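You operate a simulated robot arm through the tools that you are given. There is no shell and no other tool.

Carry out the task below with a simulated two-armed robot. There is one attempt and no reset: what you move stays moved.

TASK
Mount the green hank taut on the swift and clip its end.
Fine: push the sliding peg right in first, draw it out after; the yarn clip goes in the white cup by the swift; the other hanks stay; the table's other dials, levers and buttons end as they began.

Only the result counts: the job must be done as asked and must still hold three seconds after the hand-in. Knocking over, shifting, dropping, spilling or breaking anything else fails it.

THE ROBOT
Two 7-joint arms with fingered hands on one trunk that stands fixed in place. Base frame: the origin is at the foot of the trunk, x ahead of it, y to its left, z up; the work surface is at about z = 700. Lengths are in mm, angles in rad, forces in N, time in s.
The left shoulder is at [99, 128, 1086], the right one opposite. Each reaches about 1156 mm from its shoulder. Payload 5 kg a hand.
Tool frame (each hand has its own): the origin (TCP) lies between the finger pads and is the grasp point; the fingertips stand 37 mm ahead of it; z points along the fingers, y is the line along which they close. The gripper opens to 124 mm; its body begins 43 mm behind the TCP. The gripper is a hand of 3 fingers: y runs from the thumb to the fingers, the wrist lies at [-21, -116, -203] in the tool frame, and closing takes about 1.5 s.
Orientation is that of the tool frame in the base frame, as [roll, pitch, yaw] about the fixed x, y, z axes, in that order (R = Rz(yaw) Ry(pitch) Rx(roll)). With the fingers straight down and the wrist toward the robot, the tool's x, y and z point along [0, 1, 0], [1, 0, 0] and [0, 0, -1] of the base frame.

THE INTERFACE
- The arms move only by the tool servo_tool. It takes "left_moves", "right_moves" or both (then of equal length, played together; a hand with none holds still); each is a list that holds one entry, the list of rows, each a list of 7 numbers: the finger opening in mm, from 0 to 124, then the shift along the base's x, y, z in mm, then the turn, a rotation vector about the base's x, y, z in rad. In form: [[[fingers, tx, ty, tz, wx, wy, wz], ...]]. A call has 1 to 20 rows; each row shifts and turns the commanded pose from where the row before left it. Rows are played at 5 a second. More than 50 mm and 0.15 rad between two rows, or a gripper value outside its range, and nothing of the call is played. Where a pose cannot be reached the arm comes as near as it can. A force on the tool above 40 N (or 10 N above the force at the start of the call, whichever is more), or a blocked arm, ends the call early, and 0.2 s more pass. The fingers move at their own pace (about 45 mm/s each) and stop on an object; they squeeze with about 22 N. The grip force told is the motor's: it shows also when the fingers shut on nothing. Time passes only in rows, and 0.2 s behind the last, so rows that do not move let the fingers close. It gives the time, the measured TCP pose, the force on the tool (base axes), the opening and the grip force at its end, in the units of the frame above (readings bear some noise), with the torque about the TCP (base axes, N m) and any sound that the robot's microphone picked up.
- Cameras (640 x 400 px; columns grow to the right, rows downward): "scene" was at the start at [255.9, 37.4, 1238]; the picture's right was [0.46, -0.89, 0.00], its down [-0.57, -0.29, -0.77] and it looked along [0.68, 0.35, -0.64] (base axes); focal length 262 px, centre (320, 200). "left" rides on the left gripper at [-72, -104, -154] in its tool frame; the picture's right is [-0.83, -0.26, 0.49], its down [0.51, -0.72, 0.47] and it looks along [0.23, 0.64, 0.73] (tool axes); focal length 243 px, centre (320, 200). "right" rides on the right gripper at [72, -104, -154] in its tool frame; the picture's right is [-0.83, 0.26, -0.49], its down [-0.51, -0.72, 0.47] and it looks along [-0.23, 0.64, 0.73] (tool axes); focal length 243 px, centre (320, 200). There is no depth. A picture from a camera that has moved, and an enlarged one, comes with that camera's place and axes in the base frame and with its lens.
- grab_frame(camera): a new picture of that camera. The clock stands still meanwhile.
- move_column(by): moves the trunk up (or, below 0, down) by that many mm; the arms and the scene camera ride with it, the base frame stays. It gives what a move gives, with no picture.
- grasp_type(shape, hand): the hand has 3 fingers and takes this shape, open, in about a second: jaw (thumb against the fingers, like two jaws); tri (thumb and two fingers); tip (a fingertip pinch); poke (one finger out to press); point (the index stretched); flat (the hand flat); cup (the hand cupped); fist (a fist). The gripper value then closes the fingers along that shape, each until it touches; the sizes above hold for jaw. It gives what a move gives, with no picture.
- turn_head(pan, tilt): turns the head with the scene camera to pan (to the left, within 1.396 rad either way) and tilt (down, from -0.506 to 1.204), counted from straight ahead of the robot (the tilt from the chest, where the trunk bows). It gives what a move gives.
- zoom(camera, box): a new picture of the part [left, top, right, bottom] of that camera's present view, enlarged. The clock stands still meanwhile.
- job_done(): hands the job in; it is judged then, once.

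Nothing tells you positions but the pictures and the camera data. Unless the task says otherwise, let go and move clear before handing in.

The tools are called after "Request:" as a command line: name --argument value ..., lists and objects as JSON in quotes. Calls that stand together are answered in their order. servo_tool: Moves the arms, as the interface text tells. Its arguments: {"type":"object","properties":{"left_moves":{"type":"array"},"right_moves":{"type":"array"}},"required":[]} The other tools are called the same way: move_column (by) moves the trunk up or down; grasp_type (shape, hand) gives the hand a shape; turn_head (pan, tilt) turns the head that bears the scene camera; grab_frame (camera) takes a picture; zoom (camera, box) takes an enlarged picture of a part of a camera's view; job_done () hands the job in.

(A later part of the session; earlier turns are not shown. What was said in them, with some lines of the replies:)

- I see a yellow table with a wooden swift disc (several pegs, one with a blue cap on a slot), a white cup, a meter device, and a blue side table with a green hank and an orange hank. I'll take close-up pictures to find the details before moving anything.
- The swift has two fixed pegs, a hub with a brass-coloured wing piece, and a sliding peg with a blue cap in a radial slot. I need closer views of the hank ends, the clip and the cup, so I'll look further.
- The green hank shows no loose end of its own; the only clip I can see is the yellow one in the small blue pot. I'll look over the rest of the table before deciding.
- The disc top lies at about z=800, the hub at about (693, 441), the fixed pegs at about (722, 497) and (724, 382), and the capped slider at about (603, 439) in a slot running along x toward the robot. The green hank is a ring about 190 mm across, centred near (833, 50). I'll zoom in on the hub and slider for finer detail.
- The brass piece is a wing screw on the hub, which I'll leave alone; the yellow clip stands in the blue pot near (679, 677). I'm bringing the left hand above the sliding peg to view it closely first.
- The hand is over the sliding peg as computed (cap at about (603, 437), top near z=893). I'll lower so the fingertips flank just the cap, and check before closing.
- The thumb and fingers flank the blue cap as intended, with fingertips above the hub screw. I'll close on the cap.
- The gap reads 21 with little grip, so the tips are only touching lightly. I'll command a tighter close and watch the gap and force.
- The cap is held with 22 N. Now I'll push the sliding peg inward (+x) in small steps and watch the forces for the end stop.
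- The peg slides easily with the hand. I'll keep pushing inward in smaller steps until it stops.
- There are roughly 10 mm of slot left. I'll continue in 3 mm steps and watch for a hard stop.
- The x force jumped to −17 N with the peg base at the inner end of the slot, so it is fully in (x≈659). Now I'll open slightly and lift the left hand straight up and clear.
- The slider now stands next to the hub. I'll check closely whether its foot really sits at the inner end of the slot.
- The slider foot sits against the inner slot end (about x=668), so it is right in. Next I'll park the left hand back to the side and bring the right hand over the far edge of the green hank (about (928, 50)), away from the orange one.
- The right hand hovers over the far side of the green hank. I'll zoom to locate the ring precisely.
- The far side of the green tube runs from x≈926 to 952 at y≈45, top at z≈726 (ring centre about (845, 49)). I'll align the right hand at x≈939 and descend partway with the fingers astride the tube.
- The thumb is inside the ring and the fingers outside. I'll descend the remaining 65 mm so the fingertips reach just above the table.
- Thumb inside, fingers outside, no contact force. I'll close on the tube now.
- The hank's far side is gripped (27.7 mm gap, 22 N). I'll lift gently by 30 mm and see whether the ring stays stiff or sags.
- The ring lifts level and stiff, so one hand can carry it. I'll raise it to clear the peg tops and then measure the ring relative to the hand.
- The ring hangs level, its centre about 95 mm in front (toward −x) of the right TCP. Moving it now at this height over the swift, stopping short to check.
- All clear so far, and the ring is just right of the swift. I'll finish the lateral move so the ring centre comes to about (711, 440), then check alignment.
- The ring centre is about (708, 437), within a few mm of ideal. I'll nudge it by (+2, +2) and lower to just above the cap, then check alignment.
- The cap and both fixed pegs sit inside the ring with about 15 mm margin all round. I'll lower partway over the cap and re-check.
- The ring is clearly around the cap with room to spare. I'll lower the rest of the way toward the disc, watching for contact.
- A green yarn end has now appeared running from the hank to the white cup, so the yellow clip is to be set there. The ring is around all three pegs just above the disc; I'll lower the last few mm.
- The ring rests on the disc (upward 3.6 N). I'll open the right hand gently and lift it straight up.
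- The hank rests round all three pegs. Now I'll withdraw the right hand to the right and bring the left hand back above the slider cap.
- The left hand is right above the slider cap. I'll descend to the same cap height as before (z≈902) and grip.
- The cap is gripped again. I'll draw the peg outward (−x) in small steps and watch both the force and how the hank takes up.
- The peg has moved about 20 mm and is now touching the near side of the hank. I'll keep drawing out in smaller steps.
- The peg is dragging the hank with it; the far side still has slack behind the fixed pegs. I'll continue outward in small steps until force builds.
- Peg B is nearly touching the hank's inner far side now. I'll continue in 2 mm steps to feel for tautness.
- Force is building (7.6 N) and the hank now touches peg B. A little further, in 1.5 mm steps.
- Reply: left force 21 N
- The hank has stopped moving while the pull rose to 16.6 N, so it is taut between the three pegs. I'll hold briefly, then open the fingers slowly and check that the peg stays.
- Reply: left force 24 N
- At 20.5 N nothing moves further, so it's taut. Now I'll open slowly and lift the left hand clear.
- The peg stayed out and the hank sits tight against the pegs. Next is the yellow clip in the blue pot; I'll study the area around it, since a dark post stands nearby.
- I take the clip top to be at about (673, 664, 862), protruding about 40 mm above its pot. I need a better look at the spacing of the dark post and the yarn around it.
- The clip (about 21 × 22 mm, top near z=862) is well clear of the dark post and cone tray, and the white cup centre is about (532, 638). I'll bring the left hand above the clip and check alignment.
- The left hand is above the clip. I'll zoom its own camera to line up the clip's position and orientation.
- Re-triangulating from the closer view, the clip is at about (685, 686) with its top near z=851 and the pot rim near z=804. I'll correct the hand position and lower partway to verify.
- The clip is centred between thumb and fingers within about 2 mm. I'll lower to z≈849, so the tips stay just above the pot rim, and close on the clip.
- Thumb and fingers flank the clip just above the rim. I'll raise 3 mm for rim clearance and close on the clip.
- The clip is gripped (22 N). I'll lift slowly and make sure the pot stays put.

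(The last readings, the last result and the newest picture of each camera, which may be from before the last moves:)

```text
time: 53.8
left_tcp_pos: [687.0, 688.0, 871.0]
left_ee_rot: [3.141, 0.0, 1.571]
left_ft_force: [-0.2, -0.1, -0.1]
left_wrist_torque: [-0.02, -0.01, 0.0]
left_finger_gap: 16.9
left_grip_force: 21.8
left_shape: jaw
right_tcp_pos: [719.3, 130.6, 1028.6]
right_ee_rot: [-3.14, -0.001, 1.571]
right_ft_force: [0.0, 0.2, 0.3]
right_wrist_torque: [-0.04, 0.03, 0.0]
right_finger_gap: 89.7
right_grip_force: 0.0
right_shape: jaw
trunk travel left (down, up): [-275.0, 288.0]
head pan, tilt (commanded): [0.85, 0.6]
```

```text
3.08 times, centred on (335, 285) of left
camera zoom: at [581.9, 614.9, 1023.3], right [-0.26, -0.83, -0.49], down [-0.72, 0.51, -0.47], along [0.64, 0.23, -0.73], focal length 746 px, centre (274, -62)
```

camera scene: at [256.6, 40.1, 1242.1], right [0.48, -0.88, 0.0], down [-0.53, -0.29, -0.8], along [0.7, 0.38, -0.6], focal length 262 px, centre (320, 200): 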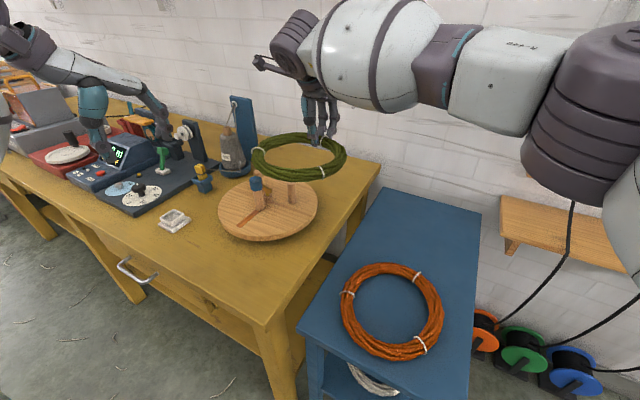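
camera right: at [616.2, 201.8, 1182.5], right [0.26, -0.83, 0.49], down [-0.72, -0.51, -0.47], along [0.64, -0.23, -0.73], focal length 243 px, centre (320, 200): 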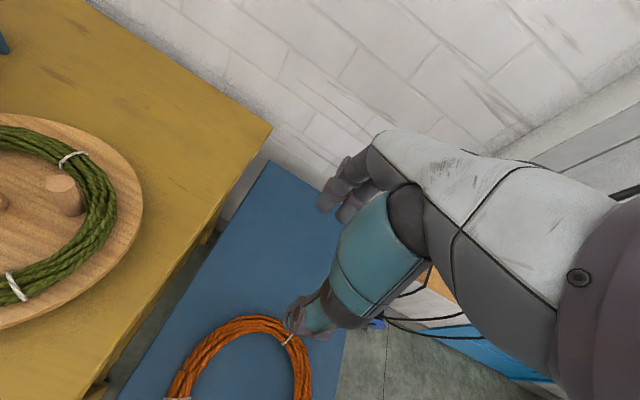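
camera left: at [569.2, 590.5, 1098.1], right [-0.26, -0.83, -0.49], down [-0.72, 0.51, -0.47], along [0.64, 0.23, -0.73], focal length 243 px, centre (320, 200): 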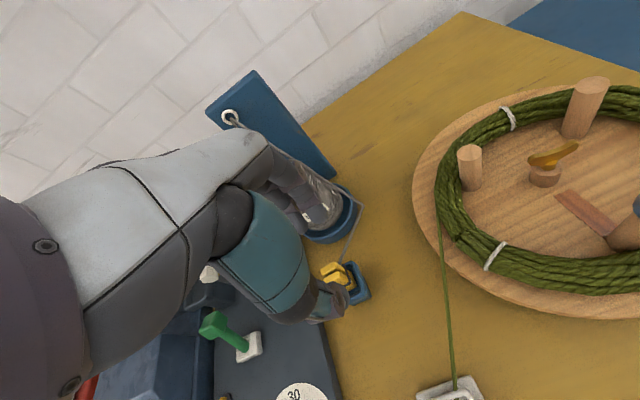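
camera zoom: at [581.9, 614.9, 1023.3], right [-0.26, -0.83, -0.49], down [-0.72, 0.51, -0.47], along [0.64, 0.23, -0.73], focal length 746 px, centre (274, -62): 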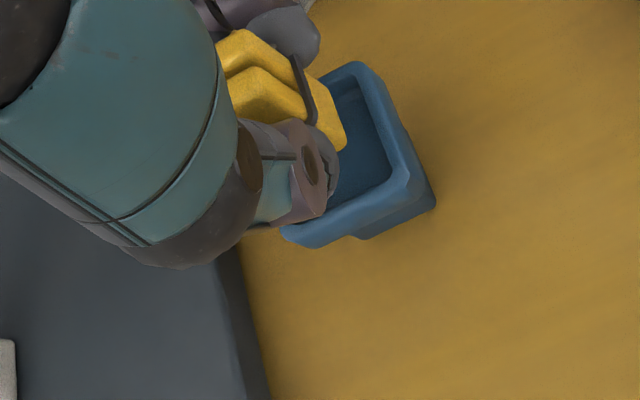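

The clip came out cleanly and the pot stayed in place; the clip bottom is about 49 mm below the TCP. I'll raise it a bit more and carry it over to the white cup, then check alignment from above.

Request:
servo_tool --left_moves '[[[5, 0, 0, 20, 0, 0, 0], [5, 0, 0, 25, 0, 0, 0], [5, -38, -12, 0, 0, 0, 0], [5, -38, -12, 0, 0, 0, 0], [5, -38, -12, 0, 0, 0, 0], [5, -38, -12, 0, 0, 0, 0], [5, 0, 0, 0, 0, 0, 0], [5, 0, 0, 0, 0, 0, 0]]]'

Request:
grab_frame --camera "left"

Request:
zoom --camera "scene" --box '[220, 110, 400, 250]'

Request:
zoom --camera "scene" --box '[250, 150, 330, 230]'

```text
time: 55.6
left_tcp_pos: [538.6, 636.5, 914.6]
left_ee_rot: [-3.141, -0.001, 1.572]
left_ft_force: [-0.2, -0.5, -1.1]
left_wrist_torque: [-0.02, 0.01, -0.01]
left_finger_gap: 16.7
left_grip_force: 21.9
left_shape: jaw
right_tcp_pos: [720.0, 130.7, 1027.8]
right_ee_rot: [3.141, 0.0, 1.572]
right_ft_force: [0.1, 0.3, -0.2]
right_wrist_torque: [-0.02, -0.03, -0.01]
right_finger_gap: 89.6
right_grip_force: 0.0
right_shape: jaw
trunk travel left (down, up): [-275.0, 288.0]
head pan, tilt (commanded): [0.85, 0.6]
```

```text
taken
camera left: at [433.3, 564.6, 1065.0], right [-0.26, -0.83, -0.49], down [-0.72, 0.51, -0.47], along [0.64, 0.23, -0.73], focal length 243 px, centre (320, 200)
```

left: 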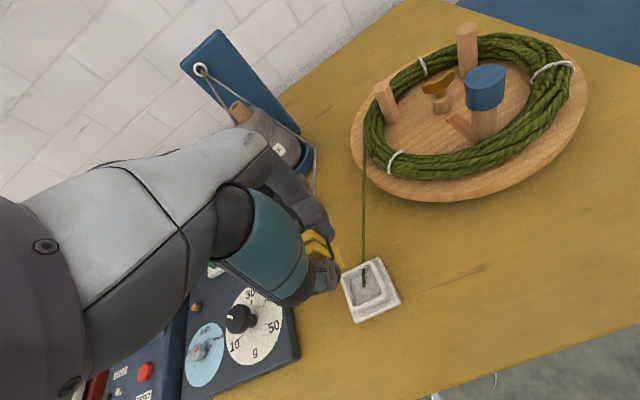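

```text
2.86 times, centred on (310, 180) of scene
camera zoom: at [238.1, 65.2, 1246.6], right [0.75, -0.66, 0.0], down [-0.37, -0.42, -0.83], along [0.54, 0.62, -0.56], focal length 747 px, centre (349, 257)
```

zoom: 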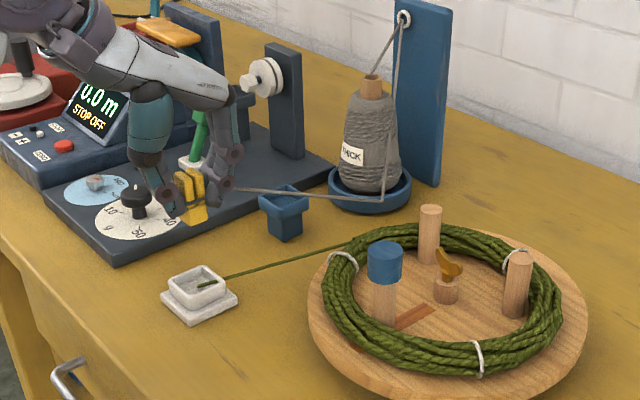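

```text
5.00 times, centred on (290, 190) of scene
camera zoom: at [238.1, 65.2, 1246.6], right [0.75, -0.66, 0.0], down [-0.37, -0.42, -0.83], along [0.54, 0.62, -0.56], focal length 1308 px, centre (470, 250)
```

zoom: 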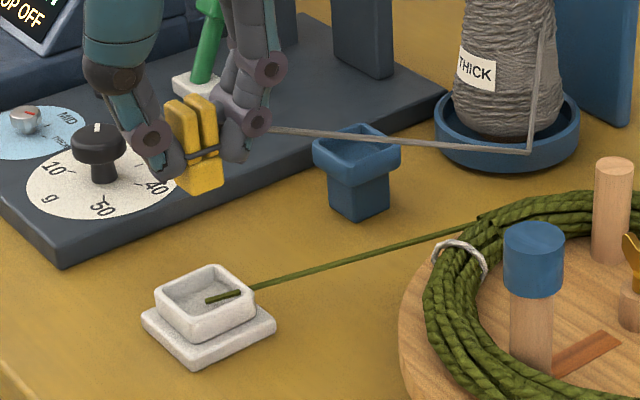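

I'm above and near the cup. I'll zoom both views to locate the cup centre relative to the held clip.

Request:
zoom --camera "left" --box '[290, 220, 430, 340]'

Request:
zoom --camera "scene" --box '[250, 165, 310, 235]'

```text
3.33 times, centred on (360, 280) of left
camera zoom: at [433.3, 564.6, 1065.0], right [-0.26, -0.83, -0.49], down [-0.72, 0.51, -0.47], along [0.64, 0.23, -0.73], focal length 809 px, centre (187, -67)
```

zoom: 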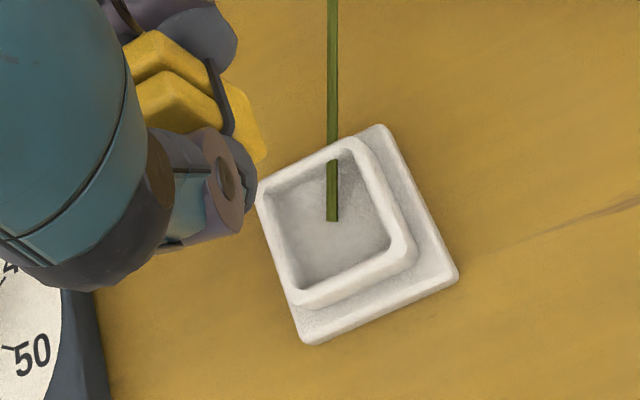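

```text
5.71 times, centred on (280, 200) of scene
camera zoom: at [238.1, 65.2, 1246.6], right [0.75, -0.66, 0.0], down [-0.37, -0.42, -0.83], along [0.54, 0.62, -0.56], focal length 1494 px, centre (549, 200)
```

zoom: 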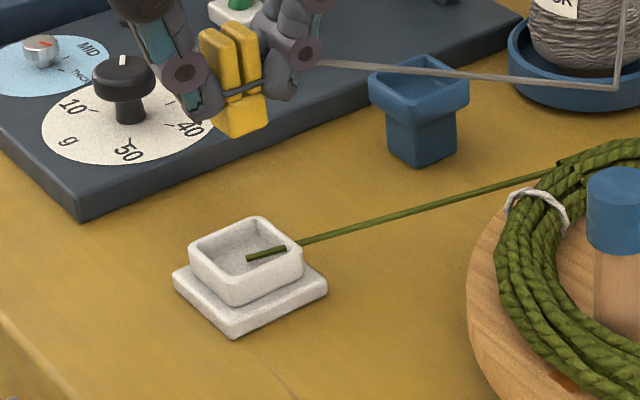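

The cup centre is about (531, 639.5) with its rim near z=783; the clip is straight in the grip. I'll correct by (−6.5, +3.5) and lower to just above the rim for a check.

Request:
servo_tool --left_moves '[[[5, -6.5, 3.5, 0, 0, 0, 0], [5, 0, 0, -25, 0, 0, 0], [5, 0, 0, -25, 0, 0, 0], [5, 0, 0, -18, 0, 0, 0], [5, 0, 0, 0, 0, 0, 0]]]'

Request:
zoom --camera "left" --box '[280, 200, 400, 320]'

Request:
zoom --camera "scene" --box '[250, 165, 310, 235]'

Request:
grab_frame --camera "right"

```text
time: 56.8
left_tcp_pos: [528.7, 640.2, 844.0]
left_ee_rot: [-3.141, -0.001, 1.57]
left_ft_force: [0.1, 0.3, -0.8]
left_wrist_torque: [-0.02, -0.01, -0.03]
left_finger_gap: 16.5
left_grip_force: 22.0
left_shape: jaw
right_tcp_pos: [719.6, 131.4, 1028.0]
right_ee_rot: [3.141, 0.0, 1.571]
right_ft_force: [-0.3, -0.2, -0.6]
right_wrist_torque: [0.01, 0.03, 0.0]
right_finger_gap: 89.7
right_grip_force: 0.1
right_shape: jaw
trunk travel left (down, up): [-275.0, 288.0]
head pan, tilt (commanded): [0.85, 0.6]
```

```text
3.33 times, centred on (340, 260) of left
camera zoom: at [424.3, 567.8, 997.9], right [-0.26, -0.83, -0.49], down [-0.72, 0.51, -0.47], along [0.64, 0.23, -0.73], focal length 809 px, centre (253, 0)
```

zoom: 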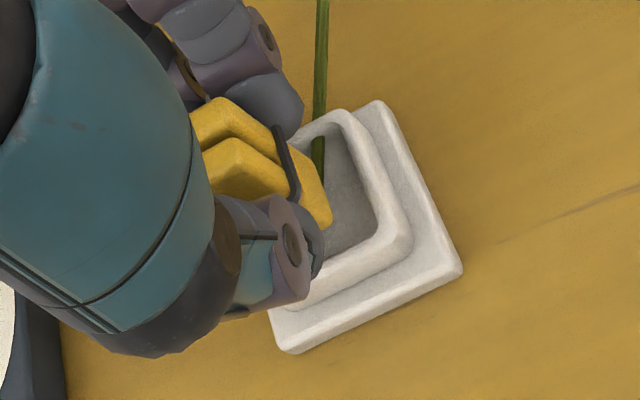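

```text
5.71 times, centred on (280, 200) of scene
camera zoom: at [238.6, 65.0, 1246.5], right [0.75, -0.66, 0.0], down [-0.37, -0.42, -0.83], along [0.54, 0.62, -0.56], focal length 1494 px, centre (549, 200)
```

zoom: 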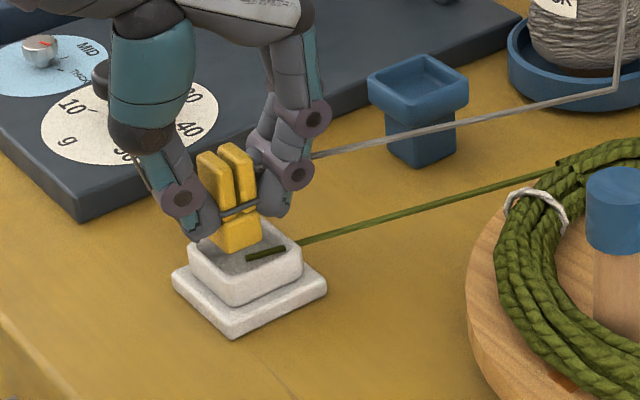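

```text
taken
camera right: at [616.6, 202.3, 1182.0], right [0.26, -0.83, 0.49], down [-0.72, -0.51, -0.47], along [0.64, -0.23, -0.73], focal length 243 px, centre (320, 200)
```

right: 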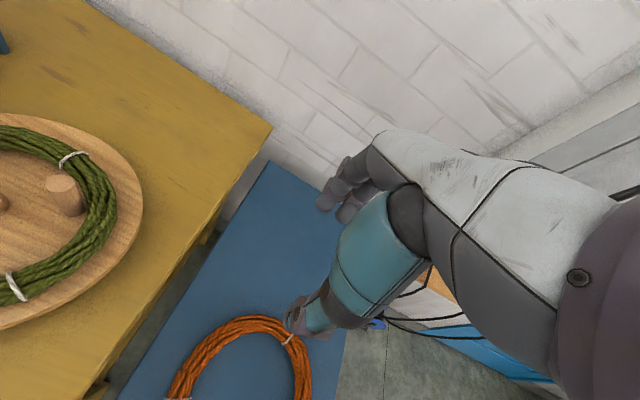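

The clip is just above the cup; its corner shows it about 4 mm too far left (+y). I'll shift by (+1, −4) and lower into the cup in small steps.

Request:
servo_tool --left_moves '[[[5, 1, -4, 0, 0, 0, 0], [5, 0, 0, -5, 0, 0, 0], [5, 0, 0, -5, 0, 0, 0], [5, 0, 0, -4, 0, 0, 0], [5, 0, 0, 0, 0, 0, 0]]]'

Request:
zoom --camera "left" --box '[280, 200, 400, 320]'

Request:
zoom --camera "scene" --box '[250, 165, 310, 235]'

```text
time: 58.0
left_tcp_pos: [528.3, 636.8, 831.7]
left_ee_rot: [3.141, -0.001, 1.57]
left_ft_force: [-0.2, 0.1, 0.1]
left_wrist_torque: [-0.03, 0.0, -0.03]
left_finger_gap: 16.5
left_grip_force: 21.8
left_shape: jaw
right_tcp_pos: [720.9, 130.0, 1027.3]
right_ee_rot: [-3.141, 0.0, 1.571]
right_ft_force: [-0.5, -0.8, 0.3]
right_wrist_torque: [-0.05, 0.01, 0.02]
right_finger_gap: 89.6
right_grip_force: 0.2
right_shape: jaw
trunk travel left (down, up): [-275.0, 288.0]
head pan, tilt (commanded): [0.85, 0.6]
```

```text
3.33 times, centred on (340, 260) of left
camera zoom: at [425.0, 564.9, 984.5], right [-0.26, -0.83, -0.49], down [-0.72, 0.51, -0.47], along [0.64, 0.23, -0.73], focal length 809 px, centre (253, 0)
```

zoom: 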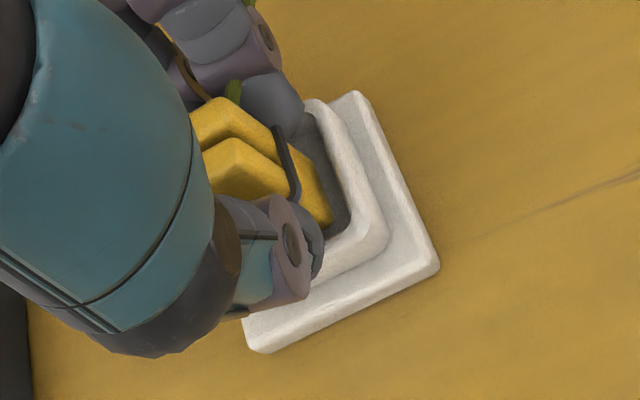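

```text
5.71 times, centred on (280, 200) of scene
camera zoom: at [238.6, 65.1, 1246.4], right [0.75, -0.66, 0.0], down [-0.37, -0.42, -0.83], along [0.54, 0.62, -0.56], focal length 1494 px, centre (549, 200)
```

zoom: 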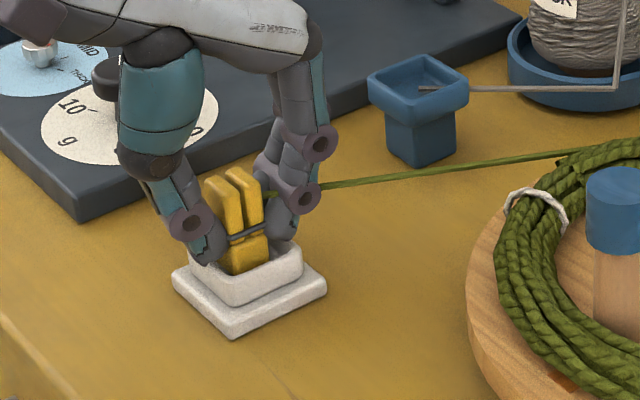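

The yarn end has switched: the green yarn is now held by the clip and the grey one stays at the blue pot, confirming this is right. I'll lower the last few mm until the clip touches the cup floor.

Request:
servo_tool --left_moves '[[[5, 0.5, 0, -2, 0, 0, 0], [5, 0, 0, -1.5, 0, 0, 0], [5, 0, 0, -1.5, 0, 0, 0], [5, 0, 0, 0, 0, 0, 0]]]'

Request:
zoom --camera "left" --box '[280, 200, 400, 320]'

Request:
zoom --camera "scene" --box '[255, 175, 305, 225]'

```text
time: 59.0
left_tcp_pos: [529.6, 637.8, 828.7]
left_ee_rot: [3.141, 0.0, 1.571]
left_ft_force: [0.6, -0.5, 6.0]
left_wrist_torque: [0.05, -0.01, -0.01]
left_finger_gap: 16.6
left_grip_force: 21.5
left_shape: jaw
right_tcp_pos: [719.6, 129.6, 1028.8]
right_ee_rot: [3.141, 0.0, 1.57]
right_ft_force: [0.9, 0.3, -0.1]
right_wrist_torque: [0.01, 0.0, 0.02]
right_finger_gap: 89.7
right_grip_force: 0.1
right_shape: jaw
trunk travel left (down, up): [-275.0, 288.0]
head pan, tilt (commanded): [0.85, 0.6]
```

```text
3.33 times, centred on (340, 260) of left
camera zoom: at [424.8, 565.1, 981.1], right [-0.26, -0.83, -0.49], down [-0.72, 0.51, -0.47], along [0.64, 0.23, -0.73], focal length 809 px, centre (253, 0)
```

zoom: 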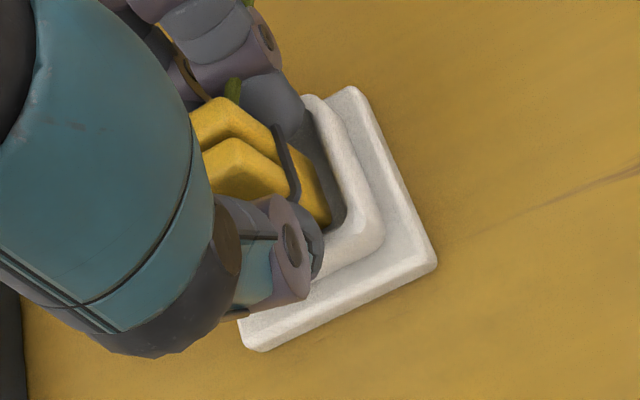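

```text
8.00 times, centred on (280, 200) of scene
camera zoom: at [238.1, 64.6, 1246.6], right [0.75, -0.66, 0.0], down [-0.37, -0.42, -0.83], along [0.54, 0.62, -0.56], focal length 2092 px, centre (640, 200)
```

zoom: 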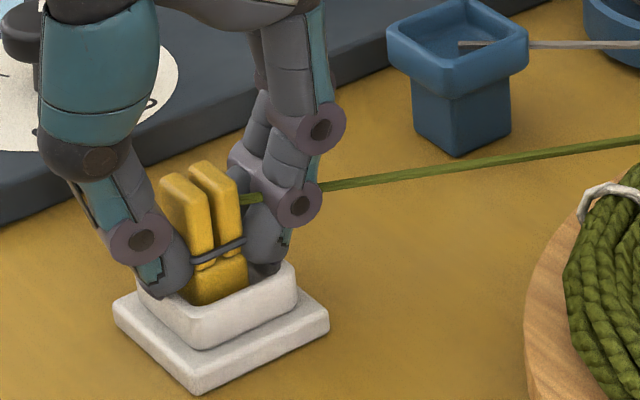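

The clip is touching the cup floor (6 N upward). I'll ease off 1 mm, open slowly, and look before lifting away.

Request:
servo_tool --left_moves '[[[8, 0, 0, 1, 0, 0, 0], [14, 0, 0, 0, 0, 0, 0], [18, 0, 0, 0, 0, 0, 0], [21, 0, 0, 0, 0, 0, 0], [24, 0, 0, 0, 0, 0, 0], [28, 0, 0, 0, 0, 0, 0], [34, 0, 0, 0, 0, 0, 0], [40, 0, 0, 0, 0, 0, 0], [46, 0, 0, 0, 0, 0, 0], [46, 0, 0, 0, 0, 0, 0]]]'

Request:
zoom --camera "left" --box '[280, 200, 400, 320]'

Request:
zoom --camera "scene" --box '[255, 175, 305, 225]'

```text
time: 61.2
left_tcp_pos: [529.1, 637.9, 828.6]
left_ee_rot: [3.14, -0.001, 1.57]
left_ft_force: [0.2, 0.0, -1.4]
left_wrist_torque: [0.0, -0.03, -0.01]
left_finger_gap: 45.6
left_grip_force: 0.1
left_shape: jaw
right_tcp_pos: [721.1, 130.5, 1027.5]
right_ee_rot: [3.141, 0.001, 1.571]
right_ft_force: [0.4, 1.1, 0.1]
right_wrist_torque: [0.02, 0.0, 0.02]
right_finger_gap: 89.7
right_grip_force: 0.1
right_shape: jaw
trunk travel left (down, up): [-275.0, 288.0]
head pan, tilt (commanded): [0.85, 0.6]
```

```text
3.33 times, centred on (340, 260) of left
camera zoom: at [425.1, 565.7, 981.6], right [-0.26, -0.83, -0.49], down [-0.72, 0.51, -0.47], along [0.64, 0.23, -0.73], focal length 809 px, centre (253, 0)
```

zoom: 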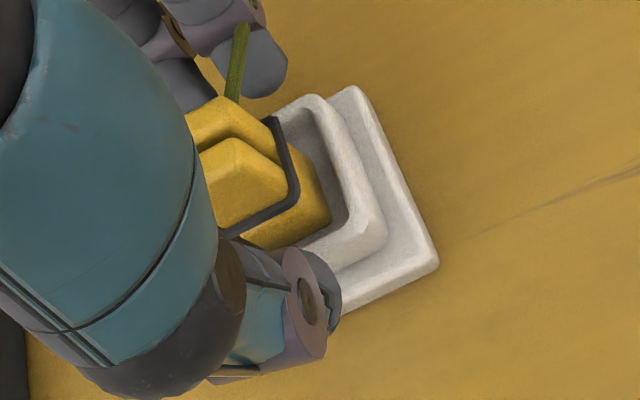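

```text
8.00 times, centred on (280, 200) of scene
camera zoom: at [238.5, 65.1, 1246.5], right [0.75, -0.66, 0.0], down [-0.37, -0.42, -0.83], along [0.54, 0.62, -0.56], focal length 2092 px, centre (640, 200)
```

zoom: 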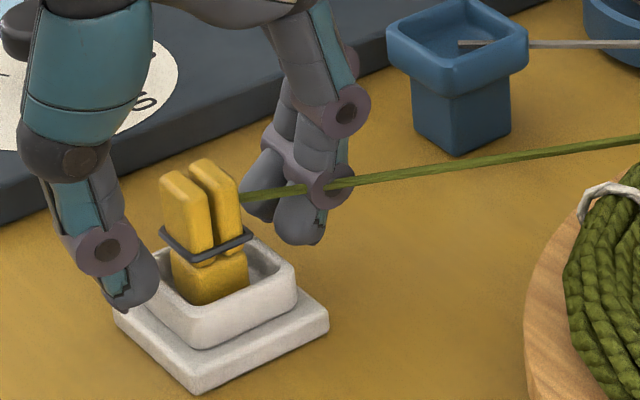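

The clip stands upright in the cup with the green yarn attached. I'll lift the hand straight up and away.

Request:
servo_tool --left_moves '[[[50, 0, 0, 6, 0, 0, 0], [52, 0, 0, 10, 0, 0, 0], [55, 0, 0, 15, 0, 0, 0], [60, 0, 0, 25, 0, 0, 0], [60, 0, 0, 40, 0, 0, 0], [60, 0, 0, 45, 0, 0, 0], [60, 0, 0, 40, 0, 0, 0], [60, 0, 0, 0, 0, 0, 0]]]'

Request:
zoom --camera "scene" --box '[250, 150, 400, 260]'

Request:
grab_frame --camera "left"

Request:
grab_frame --camera "scene"

```text
time: 63.0
left_tcp_pos: [531.4, 637.7, 1010.5]
left_ee_rot: [-3.141, 0.001, 1.569]
left_ft_force: [0.1, 0.5, -0.3]
left_wrist_torque: [-0.02, -0.02, 0.01]
left_finger_gap: 59.8
left_grip_force: 0.0
left_shape: jaw
right_tcp_pos: [720.0, 131.0, 1027.6]
right_ee_rot: [3.141, 0.002, 1.57]
right_ft_force: [0.9, 0.0, 1.2]
right_wrist_torque: [0.0, 0.0, 0.01]
right_finger_gap: 89.7
right_grip_force: 0.0
right_shape: jaw
trunk travel left (down, up): [-275.0, 288.0]
head pan, tilt (commanded): [0.85, 0.6]
```

```text
3.64 times, centred on (325, 205) of scene
camera zoom: at [238.7, 65.6, 1246.4], right [0.75, -0.66, 0.0], down [-0.37, -0.42, -0.82], along [0.54, 0.62, -0.57], focal length 951 px, centre (302, 182)
```

zoom: 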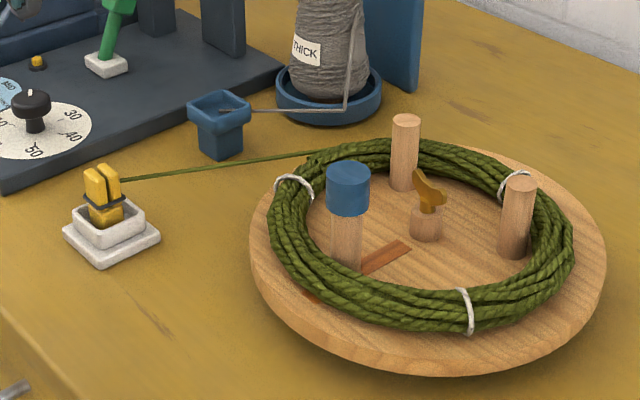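

```text
taken
camera left: at [427.2, 566.6, 1163.4], right [-0.26, -0.83, -0.49], down [-0.72, 0.51, -0.47], along [0.64, 0.23, -0.73], focal length 243 px, centre (320, 200)
```

left: 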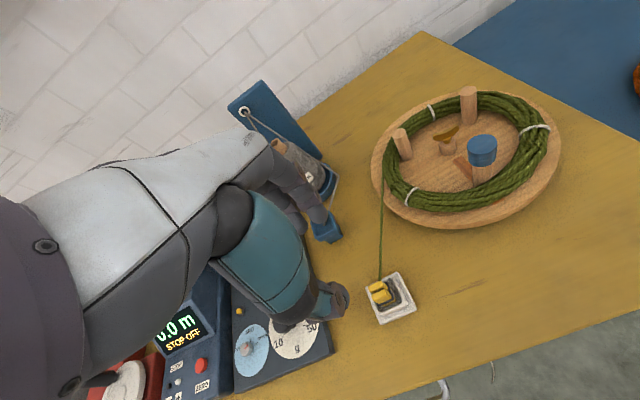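

```text
taken
camera scene: at [238.7, 65.6, 1246.4], right [0.75, -0.66, 0.0], down [-0.37, -0.42, -0.82], along [0.54, 0.62, -0.57], focal length 262 px, centre (320, 200)
```

scene: 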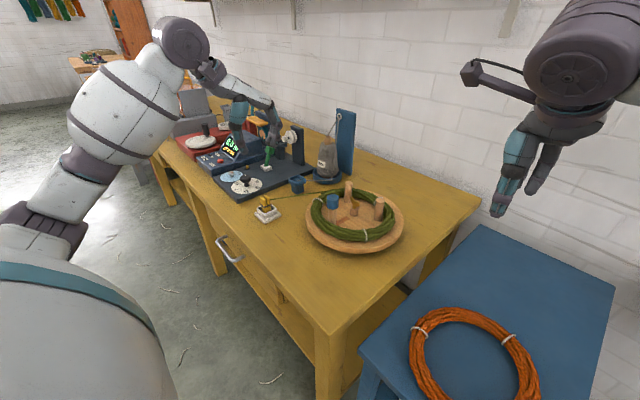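

Everything looks in place: clip in the white cup, hank on the swift, other items undisturbed. I'll zoom in to verify the hank is tight on all three pegs and nothing else moved.

Request:
zoom --camera "scene" --box '[305, 175, 410, 255]'

Request:
zoom --camera "left" --box '[360, 75, 570, 240]'

Request:
zoom --camera "left" --box '[340, 250, 440, 340]'

Request:
zoom --camera "right" --box '[0, 100, 160, 340]'

Request:
zoom --camera "scene" --box '[170, 90, 350, 230]'

```text
5.00 times, centred on (358, 215) of scene
camera zoom: at [238.7, 65.6, 1246.4], right [0.75, -0.66, 0.0], down [-0.37, -0.42, -0.82], along [0.54, 0.62, -0.57], focal length 1308 px, centre (132, 125)
```

zoom: 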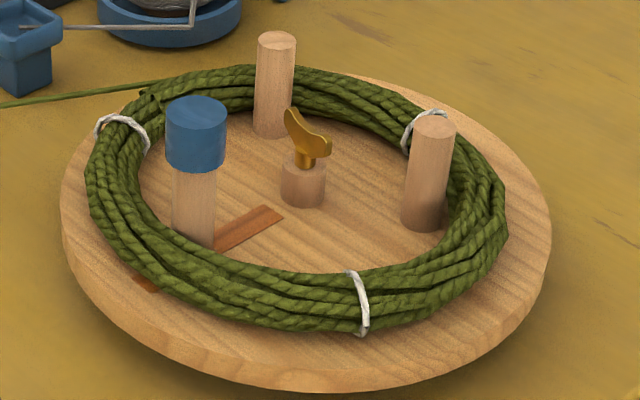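

```text
2.42 times, centred on (465, 158) of left
camera zoom: at [427.2, 566.6, 1163.4], right [-0.26, -0.83, -0.49], down [-0.72, 0.51, -0.47], along [0.64, 0.23, -0.73], focal length 588 px, centre (-32, 303)
```

zoom: 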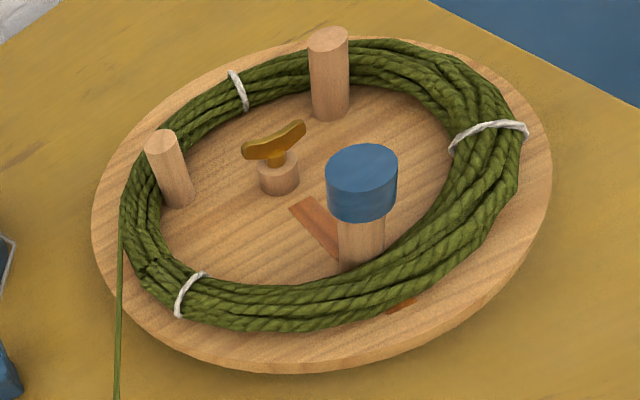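

```text
4.44 times, centred on (390, 295) of left
camera zoom: at [427.2, 566.6, 1163.4], right [-0.26, -0.83, -0.49], down [-0.72, 0.51, -0.47], along [0.64, 0.23, -0.73], focal length 1078 px, centre (9, -222)
```

zoom: 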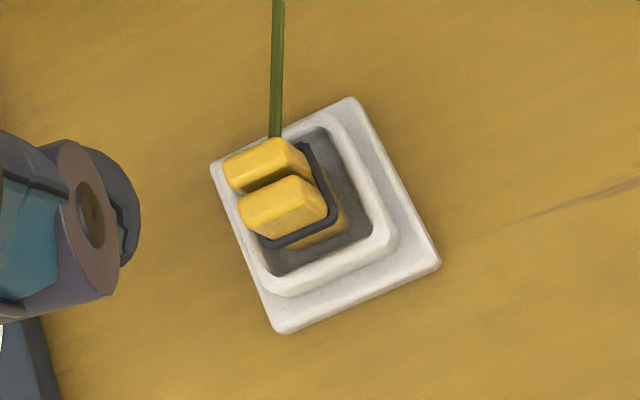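

```text
1.67 times, centred on (80, 220) of right
camera zoom: at [616.7, 202.8, 1181.9], right [0.26, -0.83, 0.49], down [-0.72, -0.51, -0.47], along [0.64, -0.23, -0.73], focal length 404 px, centre (720, 167)
```

zoom: 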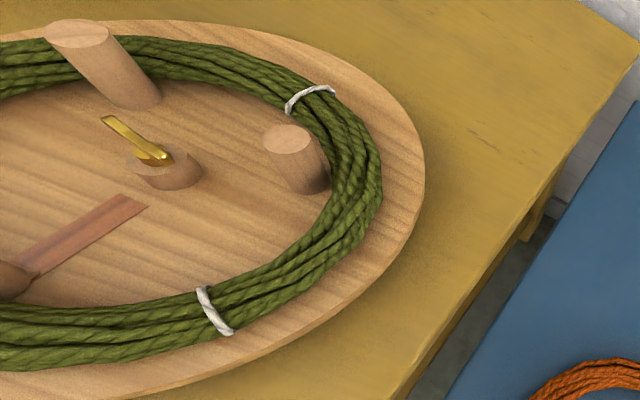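

```text
2.86 times, centred on (260, 160) of scene
camera zoom: at [238.7, 65.6, 1246.4], right [0.75, -0.66, 0.0], down [-0.37, -0.42, -0.82], along [0.54, 0.62, -0.57], focal length 747 px, centre (491, 314)
```

zoom: 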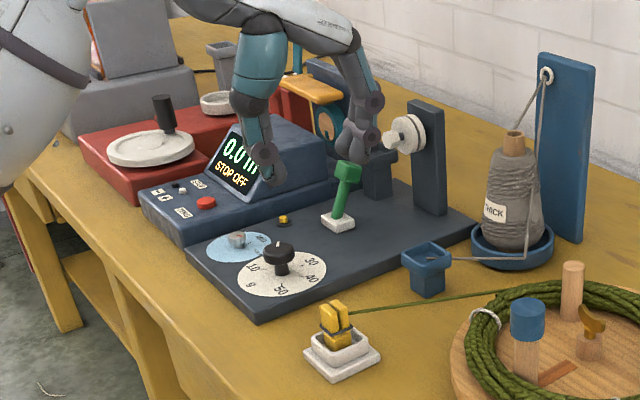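

The hank sits tight against all three pegs, the clip stands in the white cup, and the dials, lever, cone, pot and orange hank look unchanged. I'll move the left hand back to its starting area and take one last look.

Request:
servo_tool --left_moves '[[[60, -15, -15, 20, 0, 0, 0], [60, -15, -18, 20, 0, 0, 0], [60, -14, -18, 5, 0, 0, 0], [60, 0, 0, 0, 0, 0, 0], [60, 0, 0, 0, 0, 0, 0], [60, 0, 0, 0, 0, 0, 0]]]'

Request:
zoom --camera "scene" --box '[190, 100, 420, 260]'

Request:
zoom --camera "left" --box '[330, 60, 570, 340]'

```text
time: 64.4
left_tcp_pos: [487.3, 587.4, 1055.9]
left_ee_rot: [3.141, 0.001, 1.571]
left_ft_force: [-0.2, -0.4, 0.1]
left_wrist_torque: [-0.05, 0.02, 0.03]
left_finger_gap: 59.5
left_grip_force: 0.1
left_shape: jaw
right_tcp_pos: [720.6, 129.7, 1027.3]
right_ee_rot: [3.141, 0.0, 1.571]
right_ft_force: [-0.5, -0.2, 0.0]
right_wrist_torque: [0.01, -0.01, 0.01]
right_finger_gap: 89.7
right_grip_force: 0.1
right_shape: jaw
trunk travel left (down, up): [-275.0, 288.0]
head pan, tilt (commanded): [0.85, 0.6]
```

```text
2.50 times, centred on (305, 180) of scene
camera zoom: at [238.6, 65.1, 1246.4], right [0.75, -0.66, 0.0], down [-0.37, -0.42, -0.83], along [0.54, 0.62, -0.56], focal length 654 px, centre (358, 250)
```

zoom: 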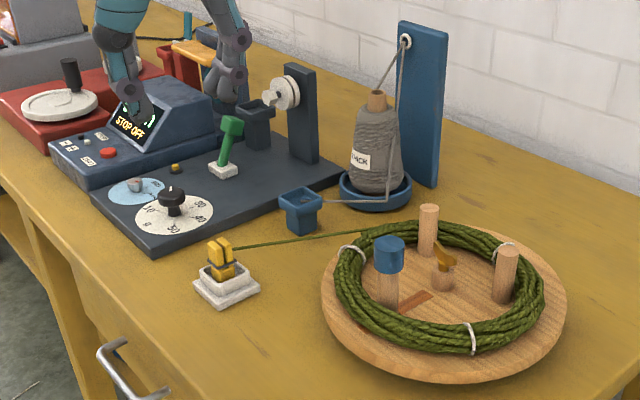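

```text
1.43 times, centred on (450, 200) of left
camera zoom: at [383.0, 515.0, 1208.3], right [-0.26, -0.83, -0.49], down [-0.72, 0.51, -0.47], along [0.64, 0.23, -0.73], focal length 347 px, centre (134, 200)
```

zoom: 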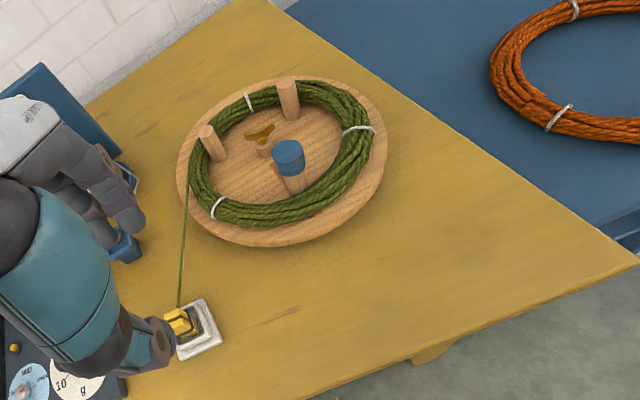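

All is settled: the green hank sits taut round the three pegs, the clip stands in the white cup with the hank's end, both hands are clear, and everything else looks as it began. Handing in.

Request:
job_done

```text
The job is handed in.
```

The green hank is on the swift and the job is handed in; I don't know yet how it was judged.

- **Sliding peg:** I pushed it right in to the end of its slot, lowered the hank over all three pegs, then drew it out. I stopped when the hank no longer moved and the pull reached about 20 N. The peg stayed where it was when I let go.
- **Clip:** The yellow clip went from its blue pot into the white cup, and it now holds the green yarn end. The grey cone yarn came free of the clip, and its end now lies in the blue pot.
- **Everything else:** The orange hank, dials, lever and display looked the same at the end as at the start. The wing screw on the hub also looked unmoved. Both hands are open and clear.

I judged tautness from the pull force and the pictures. The hank sits close against all three pegs, but I could not rule out a gap of a few millimetres at the fixed peg nearest the cone.
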